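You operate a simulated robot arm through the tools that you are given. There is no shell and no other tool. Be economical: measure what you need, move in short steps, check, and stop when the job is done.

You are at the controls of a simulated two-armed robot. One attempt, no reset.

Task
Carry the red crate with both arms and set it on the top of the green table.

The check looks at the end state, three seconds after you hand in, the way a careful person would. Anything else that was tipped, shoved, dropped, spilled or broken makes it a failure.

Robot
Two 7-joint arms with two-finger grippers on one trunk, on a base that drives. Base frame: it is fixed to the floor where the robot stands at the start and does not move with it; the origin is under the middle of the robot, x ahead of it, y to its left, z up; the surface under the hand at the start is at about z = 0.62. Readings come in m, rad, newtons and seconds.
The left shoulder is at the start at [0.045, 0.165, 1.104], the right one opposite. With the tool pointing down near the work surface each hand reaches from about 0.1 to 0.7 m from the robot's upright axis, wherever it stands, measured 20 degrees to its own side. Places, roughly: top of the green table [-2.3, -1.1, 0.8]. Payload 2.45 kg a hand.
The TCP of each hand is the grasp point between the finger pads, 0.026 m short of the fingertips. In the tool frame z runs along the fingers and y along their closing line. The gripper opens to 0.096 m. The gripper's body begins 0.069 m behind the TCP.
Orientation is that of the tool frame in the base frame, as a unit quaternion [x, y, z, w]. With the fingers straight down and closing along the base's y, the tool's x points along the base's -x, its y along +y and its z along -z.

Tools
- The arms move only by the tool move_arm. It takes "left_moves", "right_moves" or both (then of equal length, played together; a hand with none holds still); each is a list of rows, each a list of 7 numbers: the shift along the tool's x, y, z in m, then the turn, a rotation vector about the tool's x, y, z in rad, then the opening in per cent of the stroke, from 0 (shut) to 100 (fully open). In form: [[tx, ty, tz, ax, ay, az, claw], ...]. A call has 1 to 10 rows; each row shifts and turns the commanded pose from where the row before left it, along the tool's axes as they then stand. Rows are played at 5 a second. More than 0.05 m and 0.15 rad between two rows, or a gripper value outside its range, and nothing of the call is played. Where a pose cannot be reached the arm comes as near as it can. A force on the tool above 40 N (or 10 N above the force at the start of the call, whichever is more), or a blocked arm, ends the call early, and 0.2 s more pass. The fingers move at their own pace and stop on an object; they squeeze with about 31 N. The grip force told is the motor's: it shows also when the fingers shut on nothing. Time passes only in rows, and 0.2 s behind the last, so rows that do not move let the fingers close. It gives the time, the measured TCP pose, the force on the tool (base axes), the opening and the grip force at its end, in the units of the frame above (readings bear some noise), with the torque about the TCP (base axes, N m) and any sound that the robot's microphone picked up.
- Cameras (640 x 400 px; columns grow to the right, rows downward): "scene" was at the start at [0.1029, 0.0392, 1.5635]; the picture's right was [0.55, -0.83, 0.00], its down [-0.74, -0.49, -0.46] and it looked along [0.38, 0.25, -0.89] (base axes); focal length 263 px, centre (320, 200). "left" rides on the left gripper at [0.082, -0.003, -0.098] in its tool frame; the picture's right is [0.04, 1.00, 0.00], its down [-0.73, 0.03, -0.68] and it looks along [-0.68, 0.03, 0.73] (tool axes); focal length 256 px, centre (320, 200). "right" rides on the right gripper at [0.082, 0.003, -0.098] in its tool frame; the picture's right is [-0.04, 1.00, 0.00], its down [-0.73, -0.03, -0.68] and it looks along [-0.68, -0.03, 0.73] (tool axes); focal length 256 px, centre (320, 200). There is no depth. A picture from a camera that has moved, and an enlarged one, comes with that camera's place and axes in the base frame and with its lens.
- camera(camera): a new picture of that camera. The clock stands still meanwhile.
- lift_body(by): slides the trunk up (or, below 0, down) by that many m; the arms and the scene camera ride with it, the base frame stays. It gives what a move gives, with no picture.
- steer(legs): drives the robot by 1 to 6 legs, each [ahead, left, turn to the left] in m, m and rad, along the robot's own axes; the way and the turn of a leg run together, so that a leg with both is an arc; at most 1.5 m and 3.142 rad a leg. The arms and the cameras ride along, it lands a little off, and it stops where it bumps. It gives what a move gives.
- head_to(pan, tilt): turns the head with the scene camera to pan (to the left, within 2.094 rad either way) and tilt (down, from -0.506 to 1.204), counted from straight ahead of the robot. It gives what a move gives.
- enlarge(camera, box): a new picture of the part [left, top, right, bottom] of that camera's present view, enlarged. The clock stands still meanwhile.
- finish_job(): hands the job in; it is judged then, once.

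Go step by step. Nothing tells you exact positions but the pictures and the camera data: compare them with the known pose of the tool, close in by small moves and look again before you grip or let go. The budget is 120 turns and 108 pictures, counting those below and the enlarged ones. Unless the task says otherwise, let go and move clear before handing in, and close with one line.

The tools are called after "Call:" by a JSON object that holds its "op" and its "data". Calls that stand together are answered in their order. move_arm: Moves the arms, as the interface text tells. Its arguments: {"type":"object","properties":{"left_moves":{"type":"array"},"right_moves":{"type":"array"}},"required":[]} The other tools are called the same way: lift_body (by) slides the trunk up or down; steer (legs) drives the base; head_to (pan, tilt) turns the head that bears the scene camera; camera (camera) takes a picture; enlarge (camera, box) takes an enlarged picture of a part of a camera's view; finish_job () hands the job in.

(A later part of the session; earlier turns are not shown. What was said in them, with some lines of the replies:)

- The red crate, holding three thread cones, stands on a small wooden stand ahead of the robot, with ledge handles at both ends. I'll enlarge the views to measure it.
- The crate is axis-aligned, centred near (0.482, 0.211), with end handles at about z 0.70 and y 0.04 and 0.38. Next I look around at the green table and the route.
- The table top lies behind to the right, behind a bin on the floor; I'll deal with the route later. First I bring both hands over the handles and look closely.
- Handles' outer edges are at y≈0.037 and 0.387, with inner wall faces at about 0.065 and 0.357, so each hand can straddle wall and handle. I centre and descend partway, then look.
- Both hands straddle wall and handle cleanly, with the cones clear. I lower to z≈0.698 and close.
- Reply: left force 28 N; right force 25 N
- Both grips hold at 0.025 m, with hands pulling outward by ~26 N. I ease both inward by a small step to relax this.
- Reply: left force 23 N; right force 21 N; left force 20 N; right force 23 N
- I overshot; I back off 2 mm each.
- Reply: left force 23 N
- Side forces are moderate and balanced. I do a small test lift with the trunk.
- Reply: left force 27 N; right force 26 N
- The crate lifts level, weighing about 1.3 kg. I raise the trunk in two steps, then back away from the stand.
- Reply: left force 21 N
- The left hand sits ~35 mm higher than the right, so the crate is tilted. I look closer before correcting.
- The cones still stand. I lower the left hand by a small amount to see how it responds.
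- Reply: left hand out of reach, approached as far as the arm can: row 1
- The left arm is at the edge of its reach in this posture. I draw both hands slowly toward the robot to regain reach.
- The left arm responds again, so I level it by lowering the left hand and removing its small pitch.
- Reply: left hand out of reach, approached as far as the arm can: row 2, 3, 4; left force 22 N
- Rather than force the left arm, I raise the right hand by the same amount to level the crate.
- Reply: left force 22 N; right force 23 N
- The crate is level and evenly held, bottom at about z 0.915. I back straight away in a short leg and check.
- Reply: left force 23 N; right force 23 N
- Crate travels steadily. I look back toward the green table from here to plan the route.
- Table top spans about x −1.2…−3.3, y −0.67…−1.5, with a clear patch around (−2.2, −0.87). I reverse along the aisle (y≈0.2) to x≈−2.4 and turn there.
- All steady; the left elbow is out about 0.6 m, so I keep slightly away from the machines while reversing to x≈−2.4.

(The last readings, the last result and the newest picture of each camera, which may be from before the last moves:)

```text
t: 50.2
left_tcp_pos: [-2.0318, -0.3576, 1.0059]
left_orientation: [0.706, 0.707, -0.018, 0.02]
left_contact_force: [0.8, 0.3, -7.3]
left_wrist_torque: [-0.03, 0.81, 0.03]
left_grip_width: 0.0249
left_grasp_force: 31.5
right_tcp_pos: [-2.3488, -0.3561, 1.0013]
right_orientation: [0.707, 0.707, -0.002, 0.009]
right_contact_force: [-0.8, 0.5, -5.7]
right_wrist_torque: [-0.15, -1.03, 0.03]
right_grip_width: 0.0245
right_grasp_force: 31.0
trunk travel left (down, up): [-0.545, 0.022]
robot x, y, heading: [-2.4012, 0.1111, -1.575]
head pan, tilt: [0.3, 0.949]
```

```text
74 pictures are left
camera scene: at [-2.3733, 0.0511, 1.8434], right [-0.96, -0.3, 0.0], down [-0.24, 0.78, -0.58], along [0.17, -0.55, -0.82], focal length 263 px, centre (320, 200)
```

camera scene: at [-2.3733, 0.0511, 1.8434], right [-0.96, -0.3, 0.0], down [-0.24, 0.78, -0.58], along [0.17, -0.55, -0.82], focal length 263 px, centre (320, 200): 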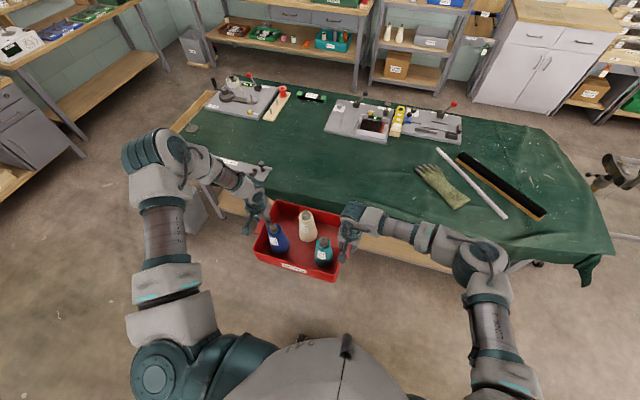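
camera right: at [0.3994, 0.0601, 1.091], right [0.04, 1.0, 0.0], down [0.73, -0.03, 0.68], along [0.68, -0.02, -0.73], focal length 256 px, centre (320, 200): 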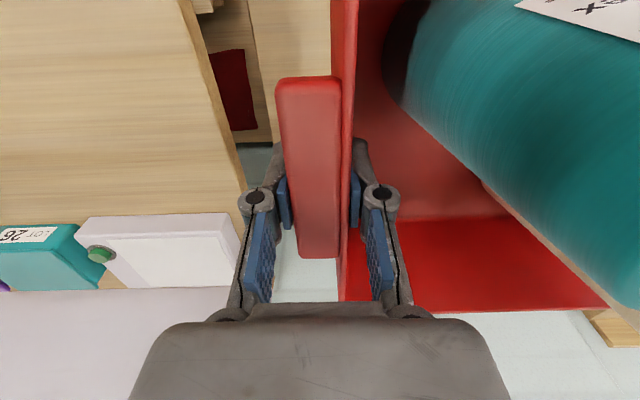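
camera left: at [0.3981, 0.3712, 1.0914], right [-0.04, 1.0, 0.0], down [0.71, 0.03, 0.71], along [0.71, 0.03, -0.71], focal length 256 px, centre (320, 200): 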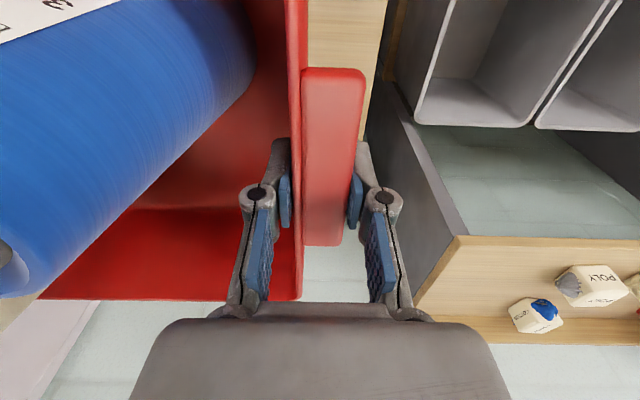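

Now facing the table; its cloth edge is at y≈−0.65 and the crate is at (−2.19, −0.36). Here in free space I lower the trunk a bit and test whether the arms extend forward evenly.

Call:
{"op": "lift_body", "data": {"by": -0.04}}

Call:
{"op": "move_arm", "data": {"left_moves": [[-0.005, 0, 0, 0, 0, 0, 0], [-0.005, 0, 0, 0, 0, 0, 0]], "right_moves": [[-0.005, 0, 0, 0, 0, 0, 0], [-0.005, 0, 0, 0, 0, 0, 0]]}}

```text
t: 51.1
left_tcp_pos: [-2.0309, -0.3584, 0.9657]
left_orientation: [0.707, 0.707, -0.017, 0.019]
left_contact_force: [0.0, 0.7, -5.6]
left_wrist_torque: [-0.18, 0.9, -0.01]
left_grip_width: 0.0248
left_grasp_force: 31.1
right_tcp_pos: [-2.3452, -0.3557, 0.9614]
right_orientation: [0.707, 0.707, -0.003, 0.009]
right_contact_force: [-1.0, 0.2, -6.1]
right_wrist_torque: [-0.03, -0.8, 0.13]
right_grip_width: 0.0242
right_grasp_force: 30.9
trunk travel left (down, up): [-0.505, 0.062]
robot x, y, heading: [-2.4044, 0.111, -1.573]
head pan, tilt: [0.3, 0.949]
```

```text
t: 51.7
left_tcp_pos: [-2.0286, -0.3665, 0.9672]
left_orientation: [0.707, 0.707, -0.019, 0.019]
left_contact_force: [-1.6, 1.1, -6.0]
left_wrist_torque: [-0.08, 0.78, -0.09]
left_grip_width: 0.0248
left_grasp_force: 30.9
right_tcp_pos: [-2.3457, -0.3652, 0.9611]
right_orientation: [0.707, 0.707, -0.003, 0.01]
right_contact_force: [1.0, 0.2, -5.3]
right_wrist_torque: [-0.11, -1.0, 0.14]
right_grip_width: 0.0243
right_grasp_force: 30.8
trunk travel left (down, up): [-0.505, 0.062]
robot x, y, heading: [-2.4036, 0.1075, -1.575]
head pan, tilt: [0.3, 0.949]
```

Both follow evenly. I extend a further 6 cm in free space.

Call:
{"op": "move_arm", "data": {"left_moves": [[-0.008, 0, 0, 0, 0, 0, 0], [-0.008, 0, 0, 0, 0, 0, 0], [-0.008, 0, 0, 0, 0, 0, 0], [-0.008, 0, 0, 0, 0, 0, 0], [-0.008, 0, 0, 0, 0, 0, 0], [-0.008, 0, 0, 0, 0, 0, 0], [-0.008, 0, 0, 0, 0, 0, 0], [-0.004, 0, 0, 0, 0, 0, 0]], "right_moves": [[-0.008, 0, 0, 0, 0, 0, 0], [-0.008, 0, 0, 0, 0, 0, 0], [-0.008, 0, 0, 0, 0, 0, 0], [-0.008, 0, 0, 0, 0, 0, 0], [-0.008, 0, 0, 0, 0, 0, 0], [-0.008, 0, 0, 0, 0, 0, 0], [-0.008, 0, 0, 0, 0, 0, 0], [-0.004, 0, 0, 0, 0, 0, 0]]}}

Call:
{"op": "steer", "data": {"legs": [[0.3, 0, 0]]}}

Call:
{"op": "head_to", "data": {"pan": 0.3, "tilt": 1.1}}

Call:
{"op": "camera", "data": {"camera": "scene"}}

```text
t: 53.5
left_tcp_pos: [-2.0292, -0.4155, 0.9861]
left_orientation: [0.707, 0.707, -0.02, 0.019]
left_contact_force: [-19.1, -6.1, -12.9]
left_wrist_torque: [-0.46, -0.62, 0.9]
left_grip_width: 0.0249
left_grasp_force: 31.1
left hand out of reach, approached as far as the arm can: row 4, 5, 6, 7
right_tcp_pos: [-2.3455, -0.4256, 0.9629]
right_orientation: [0.706, 0.708, -0.001, 0.011]
right_contact_force: [19.0, 6.4, 2.2]
right_wrist_torque: [0.21, -1.46, 0.95]
right_grip_width: 0.0269
right_grasp_force: 31.4
trunk travel left (down, up): [-0.505, 0.062]
robot x, y, heading: [-2.4018, 0.1126, -1.571]
head pan, tilt: [0.3, 0.949]
```

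```text
t: 55.5
left_tcp_pos: [-2.028, -0.7103, 0.9872]
left_orientation: [0.707, 0.707, -0.02, 0.019]
left_contact_force: [-31.0, -5.9, -14.8]
left_wrist_torque: [-0.12, -0.55, 0.8]
left_grip_width: 0.0253
left_grasp_force: 31.5
right_tcp_pos: [-2.3447, -0.7213, 0.9637]
right_orientation: [0.706, 0.708, -0.001, 0.012]
right_contact_force: [31.0, 5.8, 2.3]
right_wrist_torque: [-0.13, -1.34, 0.77]
right_grip_width: 0.0266
right_grasp_force: 31.0
trunk travel left (down, up): [-0.505, 0.062]
robot x, y, heading: [-2.4002, -0.1859, -1.572]
head pan, tilt: [0.3, 0.949]
```

```text
t: 56.2
left_tcp_pos: [-2.0296, -0.7092, 0.9892]
left_orientation: [0.706, 0.707, -0.02, 0.02]
left_contact_force: [0.7, -5.3, -10.3]
left_wrist_torque: [-0.32, -0.42, 0.79]
left_grip_width: 0.0251
left_grasp_force: 31.5
right_tcp_pos: [-2.3456, -0.7203, 0.9647]
right_orientation: [0.706, 0.708, -0.001, 0.013]
right_contact_force: [-0.8, 5.8, -1.1]
right_wrist_torque: [0.1, -1.2, 0.96]
right_grip_width: 0.0265
right_grasp_force: 31.1
trunk travel left (down, up): [-0.505, 0.062]
robot x, y, heading: [-2.3996, -0.1844, -1.57]
head pan, tilt: [0.3, 1.1]
```

```text
73 pictures are left
camera scene: at [-2.375, -0.239, 1.7933], right [-0.96, -0.3, 0.0], down [-0.27, 0.85, -0.45], along [0.13, -0.43, -0.89], focal length 263 px, centre (320, 200)
```

scene: 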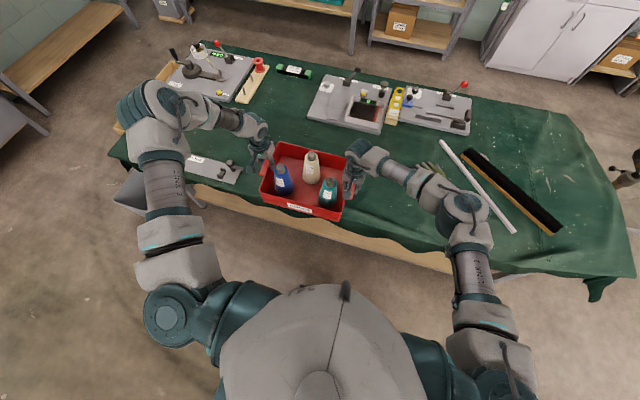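

The left arm reached its limit and rose slightly again. I match the right hand to it (retract 11 mm, raise 22 mm) to level and square the crate.

Call:
{"op": "move_arm", "data": {"left_moves": [[0, 0, 0, 0, 0, 0, 0], [0, 0, 0, 0, 0, 0, 0], [0, 0, 0, 0, 0, 0, 0], [0, 0, 0, 0, 0, 0, 0], [0, 0, 0, 0, 0, 0, 0]], "right_moves": [[0.002, 0, -0.004, 0, 0, 0, 0], [0.002, 0, -0.004, 0, 0, 0, 0], [0.002, 0, -0.004, 0, 0, 0, 0], [0.002, 0, -0.004, 0, 0, 0, 0], [0.002, 0, -0.004, 0, 0, 0, 0]]}}

Call:
{"op": "enlarge", "data": {"camera": "scene", "box": [220, 110, 420, 260]}}

```text
t: 57.4
left_tcp_pos: [-2.0295, -0.7097, 0.9893]
left_orientation: [0.707, 0.707, -0.02, 0.02]
left_contact_force: [3.8, -0.3, -3.6]
left_wrist_torque: [0.12, 1.05, 0.14]
left_grip_width: 0.0254
left_grasp_force: 31.0
right_tcp_pos: [-2.3465, -0.7106, 0.9843]
right_orientation: [0.707, 0.707, -0.002, 0.013]
right_contact_force: [-3.9, 0.9, -8.4]
right_wrist_torque: [-0.26, -0.29, 0.15]
right_grip_width: 0.0244
right_grasp_force: 31.5
trunk travel left (down, up): [-0.505, 0.062]
robot x, y, heading: [-2.3959, -0.1892, -1.571]
head pan, tilt: [0.3, 1.1]
```

```text
2.67 times, centred on (320, 185) of scene
camera zoom: at [-2.3753, -0.2387, 1.7933], right [-0.96, -0.3, 0.0], down [-0.27, 0.85, -0.45], along [0.13, -0.43, -0.89], focal length 702 px, centre (320, 240)
```

zoom: 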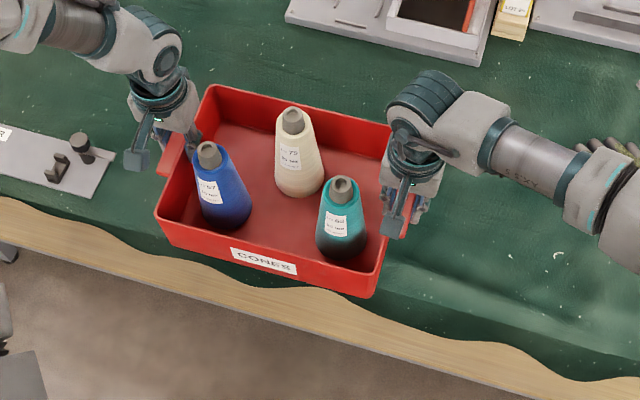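

Level again, and the patch ahead is clear. I drive forward in small legs to bring the crate over the patch.

Call:
{"op": "steer", "data": {"legs": [[0.1, 0, 0]]}}

Call:
{"op": "steer", "data": {"legs": [[0.06, 0, 0]]}}

Call:
{"op": "camera", "data": {"camera": "scene"}}

```text
t: 58.6
left_tcp_pos: [-2.0304, -0.8045, 0.9912]
left_orientation: [0.707, 0.707, -0.021, 0.022]
left_contact_force: [7.5, -1.2, -5.3]
left_wrist_torque: [0.42, 1.08, 0.13]
left_grip_width: 0.0253
left_grasp_force: 30.7
right_tcp_pos: [-2.3472, -0.8062, 0.9874]
right_orientation: [0.706, 0.708, -0.004, 0.014]
right_contact_force: [-8.0, 1.4, -6.1]
right_wrist_torque: [-0.57, -0.75, 0.27]
right_grip_width: 0.0241
right_grasp_force: 31.0
trunk travel left (down, up): [-0.505, 0.062]
robot x, y, heading: [-2.398, -0.2847, -1.571]
head pan, tilt: [0.3, 1.1]
```

```text
t: 59.5
left_tcp_pos: [-2.0308, -0.8603, 0.9958]
left_orientation: [0.706, 0.707, -0.023, 0.024]
left_contact_force: [0.8, -1.2, -4.6]
left_wrist_torque: [0.1, 1.14, 0.33]
left_grip_width: 0.0253
left_grasp_force: 30.9
right_tcp_pos: [-2.3483, -0.8607, 0.9908]
right_orientation: [0.705, 0.709, -0.006, 0.017]
right_contact_force: [-0.4, 1.8, -7.7]
right_wrist_torque: [-0.3, -0.58, 0.12]
right_grip_width: 0.0241
right_grasp_force: 30.8
trunk travel left (down, up): [-0.505, 0.062]
robot x, y, heading: [-2.3997, -0.3475, -1.571]
head pan, tilt: [0.3, 1.1]
```

```text
71 pictures are left
camera scene: at [-2.3747, -0.3857, 1.7938], right [-0.96, -0.29, 0.0], down [-0.26, 0.85, -0.45], along [0.13, -0.44, -0.89], focal length 263 px, centre (320, 200)
```

scene: 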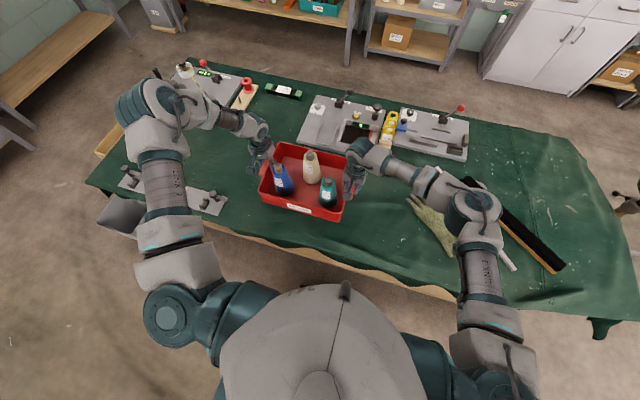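

The crate is fully over the table, centre about (−2.19, −0.85). I lower the trunk 5 cm and check level.

Call:
{"op": "lift_body", "data": {"by": -0.05}}

Call:
{"op": "enlarge", "data": {"camera": "scene", "box": [220, 110, 420, 260]}}

```text
t: 60.5
left_tcp_pos: [-2.0324, -0.8645, 0.9438]
left_orientation: [0.707, 0.707, -0.022, 0.023]
left_contact_force: [0.6, -0.9, -4.1]
left_wrist_torque: [0.11, 0.98, 0.14]
left_grip_width: 0.0254
left_grasp_force: 31.2
right_tcp_pos: [-2.3505, -0.8639, 0.9388]
right_orientation: [0.705, 0.709, -0.003, 0.017]
right_contact_force: [-1.8, 1.4, -8.4]
right_wrist_torque: [-0.3, -0.34, 0.09]
right_grip_width: 0.0244
right_grasp_force: 30.8
trunk travel left (down, up): [-0.455, 0.112]
robot x, y, heading: [-2.4016, -0.3436, -1.571]
head pan, tilt: [0.3, 1.1]
```

```text
2.67 times, centred on (320, 185) of scene
camera zoom: at [-2.3742, -0.4032, 1.7434], right [-0.96, -0.29, 0.0], down [-0.26, 0.85, -0.45], along [0.13, -0.43, -0.89], focal length 702 px, centre (320, 240)
```

zoom: 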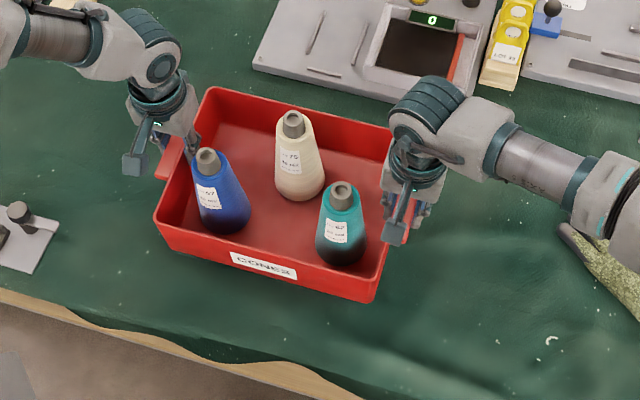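

Good clearance all round. I lower further 4.5 cm, then approach contact in small steps.

Call:
{"op": "lift_body", "data": {"by": -0.045}}

Call:
{"op": "lift_body", "data": {"by": -0.008}}

Call:
{"op": "camera", "data": {"camera": "right"}}

Call:
{"op": "camera", "data": {"camera": "left"}}

```text
t: 61.3
left_tcp_pos: [-2.032, -0.863, 0.8984]
left_orientation: [0.706, 0.708, -0.021, 0.024]
left_contact_force: [1.4, -0.4, -4.3]
left_wrist_torque: [-0.25, 0.76, 0.1]
left_grip_width: 0.0252
left_grasp_force: 30.9
right_tcp_pos: [-2.3491, -0.8632, 0.8952]
right_orientation: [0.705, 0.709, -0.004, 0.018]
right_contact_force: [-0.5, 1.1, -7.1]
right_wrist_torque: [0.04, -0.38, 0.19]
right_grip_width: 0.024
right_grasp_force: 31.6
trunk travel left (down, up): [-0.41, 0.157]
robot x, y, heading: [-2.4012, -0.3495, -1.57]
head pan, tilt: [0.3, 1.1]
```

```text
t: 61.9
left_tcp_pos: [-2.0339, -0.8628, 0.8924]
left_orientation: [0.707, 0.707, -0.023, 0.025]
left_contact_force: [2.2, -1.1, 3.4]
left_wrist_torque: [0.28, 0.75, 0.1]
left_grip_width: 0.0255
left_grasp_force: 31.1
right_tcp_pos: [-2.3521, -0.8627, 0.8878]
right_orientation: [0.706, 0.708, -0.004, 0.017]
right_contact_force: [-4.4, -0.8, -4.2]
right_wrist_torque: [0.71, -0.93, 0.15]
right_grip_width: 0.0242
right_grasp_force: 30.9
trunk travel left (down, up): [-0.402, 0.165]
robot x, y, heading: [-2.4008, -0.3452, -1.575]
head pan, tilt: [0.3, 1.1]
```

```text
69 pictures are left
camera right: at [-2.3511, -0.7782, 0.9821], right [1.0, -0.04, 0.02], down [-0.04, -0.71, 0.7], along [-0.01, -0.7, -0.71], focal length 256 px, centre (320, 200)
```

right: 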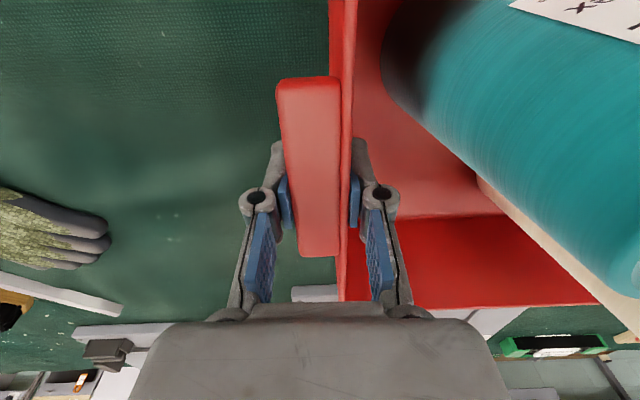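

```text
68 pictures are left
camera left: at [-2.0383, -0.7752, 0.985], right [1.0, 0.04, 0.0], down [0.03, -0.69, 0.73], along [0.03, -0.73, -0.69], focal length 256 px, centre (320, 200)
```

left: 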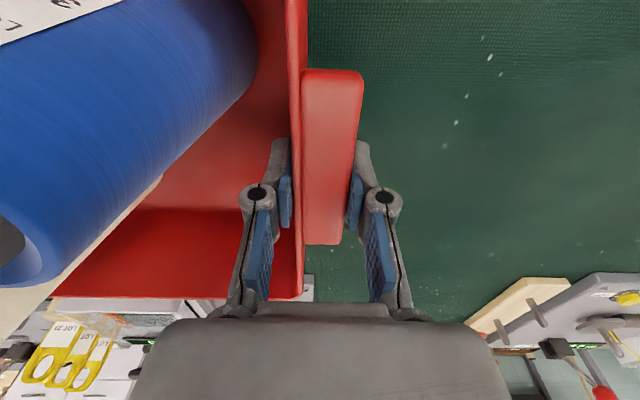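

The near/left edge has just touched down. I lower in a few mm steps until the table carries the crate.

Call:
{"op": "lift_body", "data": {"by": -0.004}}

Call:
{"op": "lift_body", "data": {"by": -0.003}}

Call:
{"op": "enlarge", "data": {"camera": "scene", "box": [220, 110, 420, 260]}}

```text
t: 62.4
left_tcp_pos: [-2.0338, -0.8638, 0.8878]
left_orientation: [0.707, 0.706, -0.022, 0.025]
left_contact_force: [3.3, -8.2, 11.6]
left_wrist_torque: [0.8, 0.74, -0.01]
left_grip_width: 0.0252
left_grasp_force: 30.9
right_tcp_pos: [-2.3508, -0.8638, 0.8825]
right_orientation: [0.706, 0.708, -0.003, 0.018]
right_contact_force: [-4.6, -2.5, 1.9]
right_wrist_torque: [1.06, -0.89, 0.19]
right_grip_width: 0.0244
right_grasp_force: 30.5
trunk travel left (down, up): [-0.398, 0.169]
robot x, y, heading: [-2.3994, -0.343, -1.571]
head pan, tilt: [0.3, 1.1]
```

```text
t: 63.0
left_tcp_pos: [-2.0335, -0.862, 0.8849]
left_orientation: [0.706, 0.707, -0.02, 0.024]
left_contact_force: [2.6, -6.1, 9.9]
left_wrist_torque: [0.62, 0.7, 0.06]
left_grip_width: 0.0253
left_grasp_force: 30.1
right_tcp_pos: [-2.351, -0.8631, 0.8773]
right_orientation: [0.706, 0.708, -0.002, 0.017]
right_contact_force: [-3.7, -0.9, -0.5]
right_wrist_torque: [0.87, -0.86, 0.14]
right_grip_width: 0.0244
right_grasp_force: 30.8
trunk travel left (down, up): [-0.395, 0.172]
robot x, y, heading: [-2.4006, -0.3475, -1.573]
head pan, tilt: [0.3, 1.1]
```

```text
2.67 times, centred on (320, 185) of scene
camera zoom: at [-2.379, -0.4088, 1.6836], right [-0.96, -0.29, 0.0], down [-0.26, 0.85, -0.45], along [0.13, -0.43, -0.89], focal length 702 px, centre (320, 240)
```

zoom: 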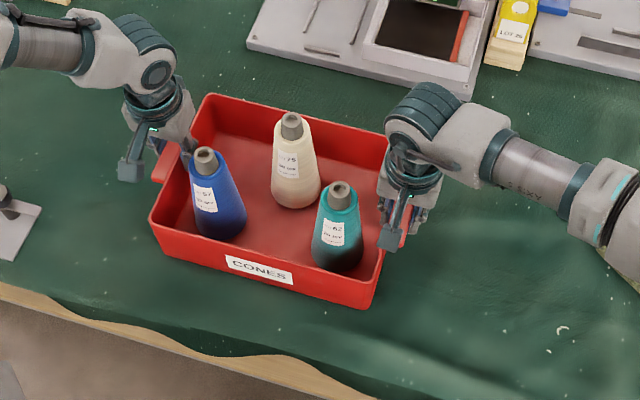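

Near edge rests on the cloth; the crate is pitched slightly nose-up. I rotate both hands gently to level and lower a little.

Call:
{"op": "move_arm", "data": {"left_moves": [[0, 0, 0, 0, 0.01, 0, 0], [0, 0, 0, 0, 0.01, 0, 0], [0, 0, 0, 0, 0.01, 0, 0], [0, 0, 0, 0, 0, 0, 0]], "right_moves": [[0, 0, 0, 0, 0.01, 0, 0], [0, 0, 0.001, 0, 0.01, 0, 0], [0, 0, 0.001, 0, 0.01, 0, 0], [0, 0, 0.001, 0, 0, 0, 0]]}}

Call:
{"op": "lift_body", "data": {"by": -0.003}}

```text
t: 64.0
left_tcp_pos: [-2.0334, -0.8601, 0.8846]
left_orientation: [0.707, 0.707, -0.01, 0.014]
left_contact_force: [-0.9, -2.2, -7.8]
left_wrist_torque: [-0.91, 0.72, 0.41]
left_grip_width: 0.0251
left_grasp_force: 31.2
right_tcp_pos: [-2.3516, -0.8626, 0.877]
right_orientation: [0.706, 0.708, 0.008, 0.008]
right_contact_force: [-6.3, 1.7, 13.2]
right_wrist_torque: [-0.72, -0.94, 0.03]
right_grip_width: 0.0247
right_grasp_force: 31.6
trunk travel left (down, up): [-0.395, 0.172]
robot x, y, heading: [-2.3987, -0.3454, -1.575]
head pan, tilt: [0.3, 1.1]
```

```text
t: 64.5
left_tcp_pos: [-2.0331, -0.8609, 0.8829]
left_orientation: [0.707, 0.707, -0.012, 0.015]
left_contact_force: [4.6, 1.9, 7.2]
left_wrist_torque: [0.16, 0.54, 0.22]
left_grip_width: 0.0249
left_grasp_force: 31.3
right_tcp_pos: [-2.3506, -0.8626, 0.877]
right_orientation: [0.706, 0.709, 0.006, 0.008]
right_contact_force: [-3.8, -5.5, 25.1]
right_wrist_torque: [0.05, -0.94, 0.57]
right_grip_width: 0.0253
right_grasp_force: 30.5
trunk travel left (down, up): [-0.392, 0.175]
robot x, y, heading: [-2.3978, -0.3448, -1.57]
head pan, tilt: [0.3, 1.1]
```

Both hands now press down, so the table carries the crate. I ease up 2 mm and open the fingers gently.

Call:
{"op": "lift_body", "data": {"by": 0.002}}

Call:
{"op": "move_arm", "data": {"left_moves": [[0, 0, 0, 0, 0, 0, 28], [0, 0, 0, 0, 0, 0, 34], [0, 0, 0, 0, 0, 0, 45], [0, 0, 0, 0, 0, 0, 60], [0, 0, 0, 0, 0, 0, 75], [0, 0, 0, 0, 0, 0, 75]], "right_moves": [[0, 0, 0, 0, 0, 0, 28], [0, 0, 0, 0, 0, 0, 34], [0, 0, 0, 0, 0, 0, 45], [0, 0, 0, 0, 0, 0, 60], [0, 0, 0, 0, 0, 0, 75], [0, 0, 0, 0, 0, 0, 75]]}}

Call:
{"op": "camera", "data": {"camera": "right"}}

Call:
{"op": "camera", "data": {"camera": "left"}}

Call:
{"op": "enlarge", "data": {"camera": "scene", "box": [220, 110, 420, 260]}}

```text
t: 65.0
left_tcp_pos: [-2.0322, -0.8611, 0.8835]
left_orientation: [0.707, 0.707, -0.01, 0.014]
left_contact_force: [3.9, 3.0, 2.0]
left_wrist_torque: [-0.47, 0.82, 0.3]
left_grip_width: 0.025
left_grasp_force: 31.1
right_tcp_pos: [-2.3499, -0.8628, 0.8754]
right_orientation: [0.706, 0.708, 0.007, 0.006]
right_contact_force: [-2.1, -7.4, 16.5]
right_wrist_torque: [-0.48, -0.87, 0.3]
right_grip_width: 0.0251
right_grasp_force: 30.7
trunk travel left (down, up): [-0.394, 0.173]
robot x, y, heading: [-2.3997, -0.3468, -1.574]
head pan, tilt: [0.3, 1.1]
```

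```text
t: 66.4
left_tcp_pos: [-2.0334, -0.8627, 0.8835]
left_orientation: [0.707, 0.707, -0.01, 0.015]
left_contact_force: [0.0, -0.5, -0.3]
left_wrist_torque: [-0.01, -0.01, 0.0]
left_grip_width: 0.0717
left_grasp_force: 0.1
right_tcp_pos: [-2.3516, -0.8622, 0.8743]
right_orientation: [0.706, 0.708, 0.007, 0.007]
right_contact_force: [0.3, 0.6, 1.0]
right_wrist_torque: [0.01, -0.01, 0.01]
right_grip_width: 0.0721
right_grasp_force: 0.2
trunk travel left (down, up): [-0.394, 0.173]
robot x, y, heading: [-2.4022, -0.3431, -1.575]
head pan, tilt: [0.3, 1.1]
```

```text
66 pictures are left
camera right: at [-2.3504, -0.7808, 0.9734], right [1.0, -0.04, 0.02], down [-0.04, -0.73, 0.68], along [-0.01, -0.68, -0.73], focal length 256 px, centre (320, 200)
```

right: 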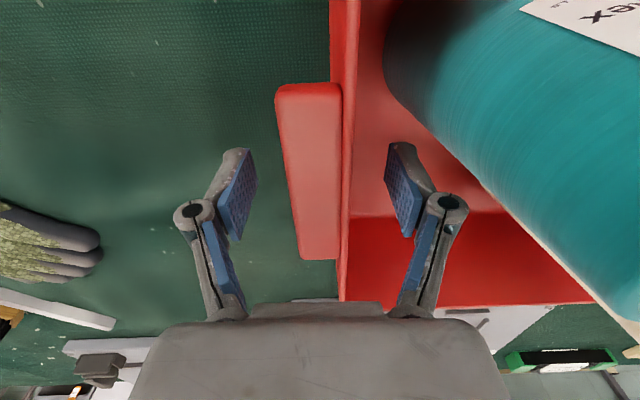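

```text
65 pictures are left
camera left: at [-2.0376, -0.7774, 0.979], right [1.0, 0.04, 0.0], down [0.03, -0.71, 0.7], along [0.03, -0.7, -0.71], focal length 256 px, centre (320, 200)
```

left: 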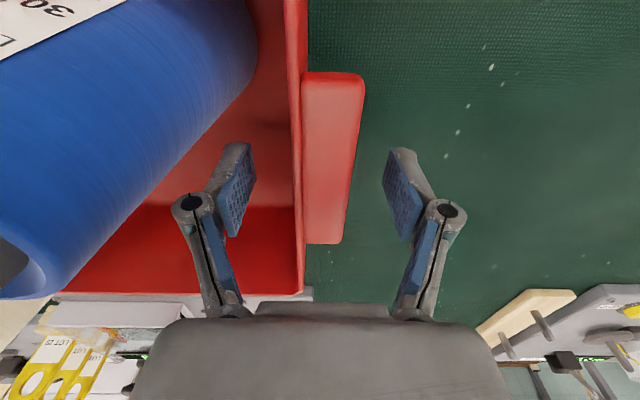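

```text
2.67 times, centred on (320, 185) of scene
camera zoom: at [-2.3767, -0.4083, 1.6826], right [-0.96, -0.29, 0.0], down [-0.26, 0.85, -0.45], along [0.13, -0.43, -0.89], focal length 702 px, centre (320, 240)
```

zoom: 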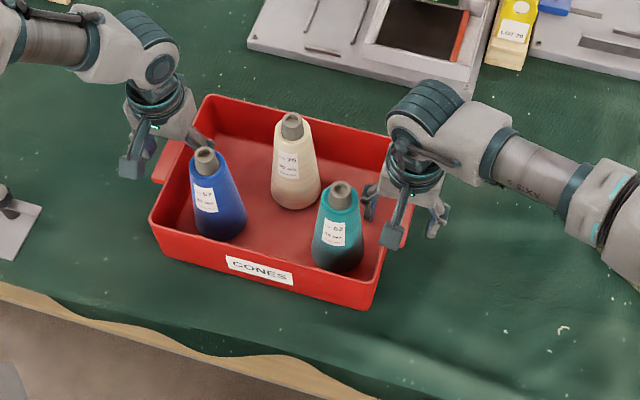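

The crate stands on the table, both grips free and cones upright. I raise the trunk to lift the hands clear, then back off.

Call:
{"op": "lift_body", "data": {"by": 0.06}}

Call:
{"op": "lift_body", "data": {"by": 0.1}}

Call:
{"op": "camera", "data": {"camera": "scene"}}

```text
t: 67.4
left_tcp_pos: [-2.0328, -0.8631, 0.9429]
left_orientation: [0.707, 0.707, -0.011, 0.013]
left_contact_force: [0.6, -0.4, 0.4]
left_wrist_torque: [-0.01, 0.0, 0.01]
left_grip_width: 0.0718
left_grasp_force: 0.1
right_tcp_pos: [-2.3496, -0.8632, 0.9339]
right_orientation: [0.706, 0.708, 0.007, 0.007]
right_contact_force: [0.7, 0.4, 0.4]
right_wrist_torque: [-0.01, -0.01, 0.02]
right_grip_width: 0.0719
right_grasp_force: 0.0
trunk travel left (down, up): [-0.454, 0.113]
robot x, y, heading: [-2.4046, -0.3456, -1.574]
head pan, tilt: [0.3, 1.1]
```

```text
t: 68.7
left_tcp_pos: [-2.033, -0.8623, 1.0437]
left_orientation: [0.707, 0.707, -0.01, 0.014]
left_contact_force: [-0.3, -0.2, 1.1]
left_wrist_torque: [-0.01, 0.0, -0.04]
left_grip_width: 0.0722
left_grasp_force: 0.1
right_tcp_pos: [-2.3496, -0.8633, 1.0347]
right_orientation: [0.706, 0.708, 0.007, 0.006]
right_contact_force: [0.0, -0.4, 0.7]
right_wrist_torque: [0.02, -0.02, -0.01]
right_grip_width: 0.0715
right_grasp_force: 0.1
trunk travel left (down, up): [-0.554, 0.013]
robot x, y, heading: [-2.4, -0.345, -1.574]
head pan, tilt: [0.3, 1.1]
```

```text
63 pictures are left
camera scene: at [-2.3764, -0.3954, 1.8423], right [-0.96, -0.29, 0.0], down [-0.26, 0.85, -0.45], along [0.13, -0.43, -0.89], focal length 263 px, centre (320, 200)
```

scene: 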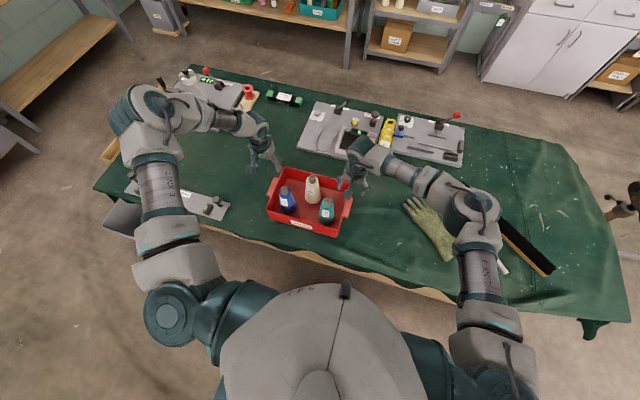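

Hands are above the cones, crate undisturbed. I back away and take a final look.

Call:
{"op": "steer", "data": {"legs": [[-0.4, 0, 0]]}}

Call:
{"op": "head_to", "data": {"pan": 0.2, "tilt": 0.8}}

Call:
{"op": "camera", "data": {"camera": "scene"}}

Call:
{"op": "enlarge", "data": {"camera": "scene", "box": [240, 100, 420, 240]}}

```text
t: 71.2
left_tcp_pos: [-2.0333, -0.4666, 1.043]
left_orientation: [0.709, 0.705, -0.01, 0.013]
left_contact_force: [0.3, 0.5, -0.1]
left_wrist_torque: [0.0, 0.03, 0.04]
left_grip_width: 0.0719
left_grasp_force: 0.1
right_tcp_pos: [-2.351, -0.4667, 1.0332]
right_orientation: [0.707, 0.707, 0.008, 0.007]
right_contact_force: [0.4, 0.6, 0.4]
right_wrist_torque: [0.01, -0.01, 0.02]
right_grip_width: 0.0721
right_grasp_force: 0.1
trunk travel left (down, up): [-0.554, 0.013]
robot x, y, heading: [-2.3997, 0.0556, -1.578]
head pan, tilt: [0.3, 1.1]
```

```text
t: 72.0
left_tcp_pos: [-2.0348, -0.4603, 1.0454]
left_orientation: [0.708, 0.706, -0.011, 0.015]
left_contact_force: [-0.5, -0.1, 0.6]
left_wrist_torque: [0.0, 0.01, 0.0]
left_grip_width: 0.0721
left_grasp_force: 0.0
right_tcp_pos: [-2.3523, -0.4599, 1.0377]
right_orientation: [0.707, 0.707, 0.006, 0.009]
right_contact_force: [-0.1, 0.2, -0.1]
right_wrist_torque: [-0.01, -0.01, -0.01]
right_grip_width: 0.0721
right_grasp_force: 0.0
trunk travel left (down, up): [-0.554, 0.013]
robot x, y, heading: [-2.4018, 0.0526, -1.576]
head pan, tilt: [0.201, 0.799]
```

```text
62 pictures are left
camera scene: at [-2.378, -0.0144, 1.864], right [-0.98, -0.19, 0.0], down [-0.14, 0.71, -0.69], along [0.13, -0.68, -0.72], focal length 263 px, centre (320, 200)
```

scene: 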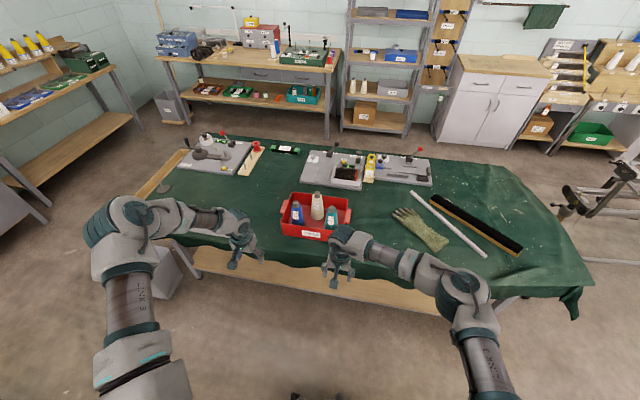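

```text
2.86 times, centred on (330, 170) of scene
camera zoom: at [-2.378, -0.0144, 1.864], right [-0.98, -0.19, 0.0], down [-0.14, 0.71, -0.69], along [0.13, -0.68, -0.72], focal length 752 px, centre (291, 286)
```

zoom: 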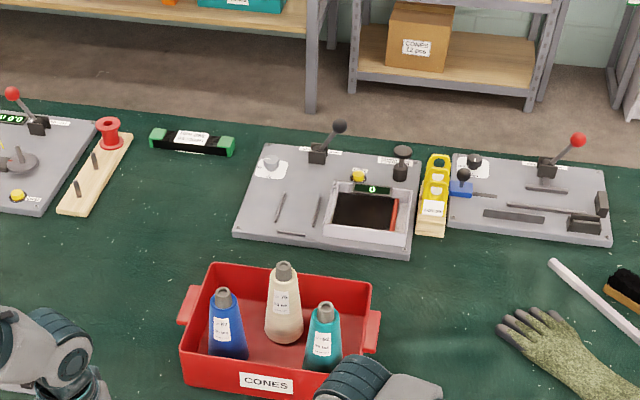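

The crate stands flat on the green table with all three cones upright. Everything around it is undisturbed and both hands are clear, so I hand in.

Call:
{"op": "finish_job", "data": {}}

```text
The job is handed in.
```

The red crate is on top of the green table with its three cones upright. Both grippers have let go and moved clear, and nothing else on the table was disturbed.
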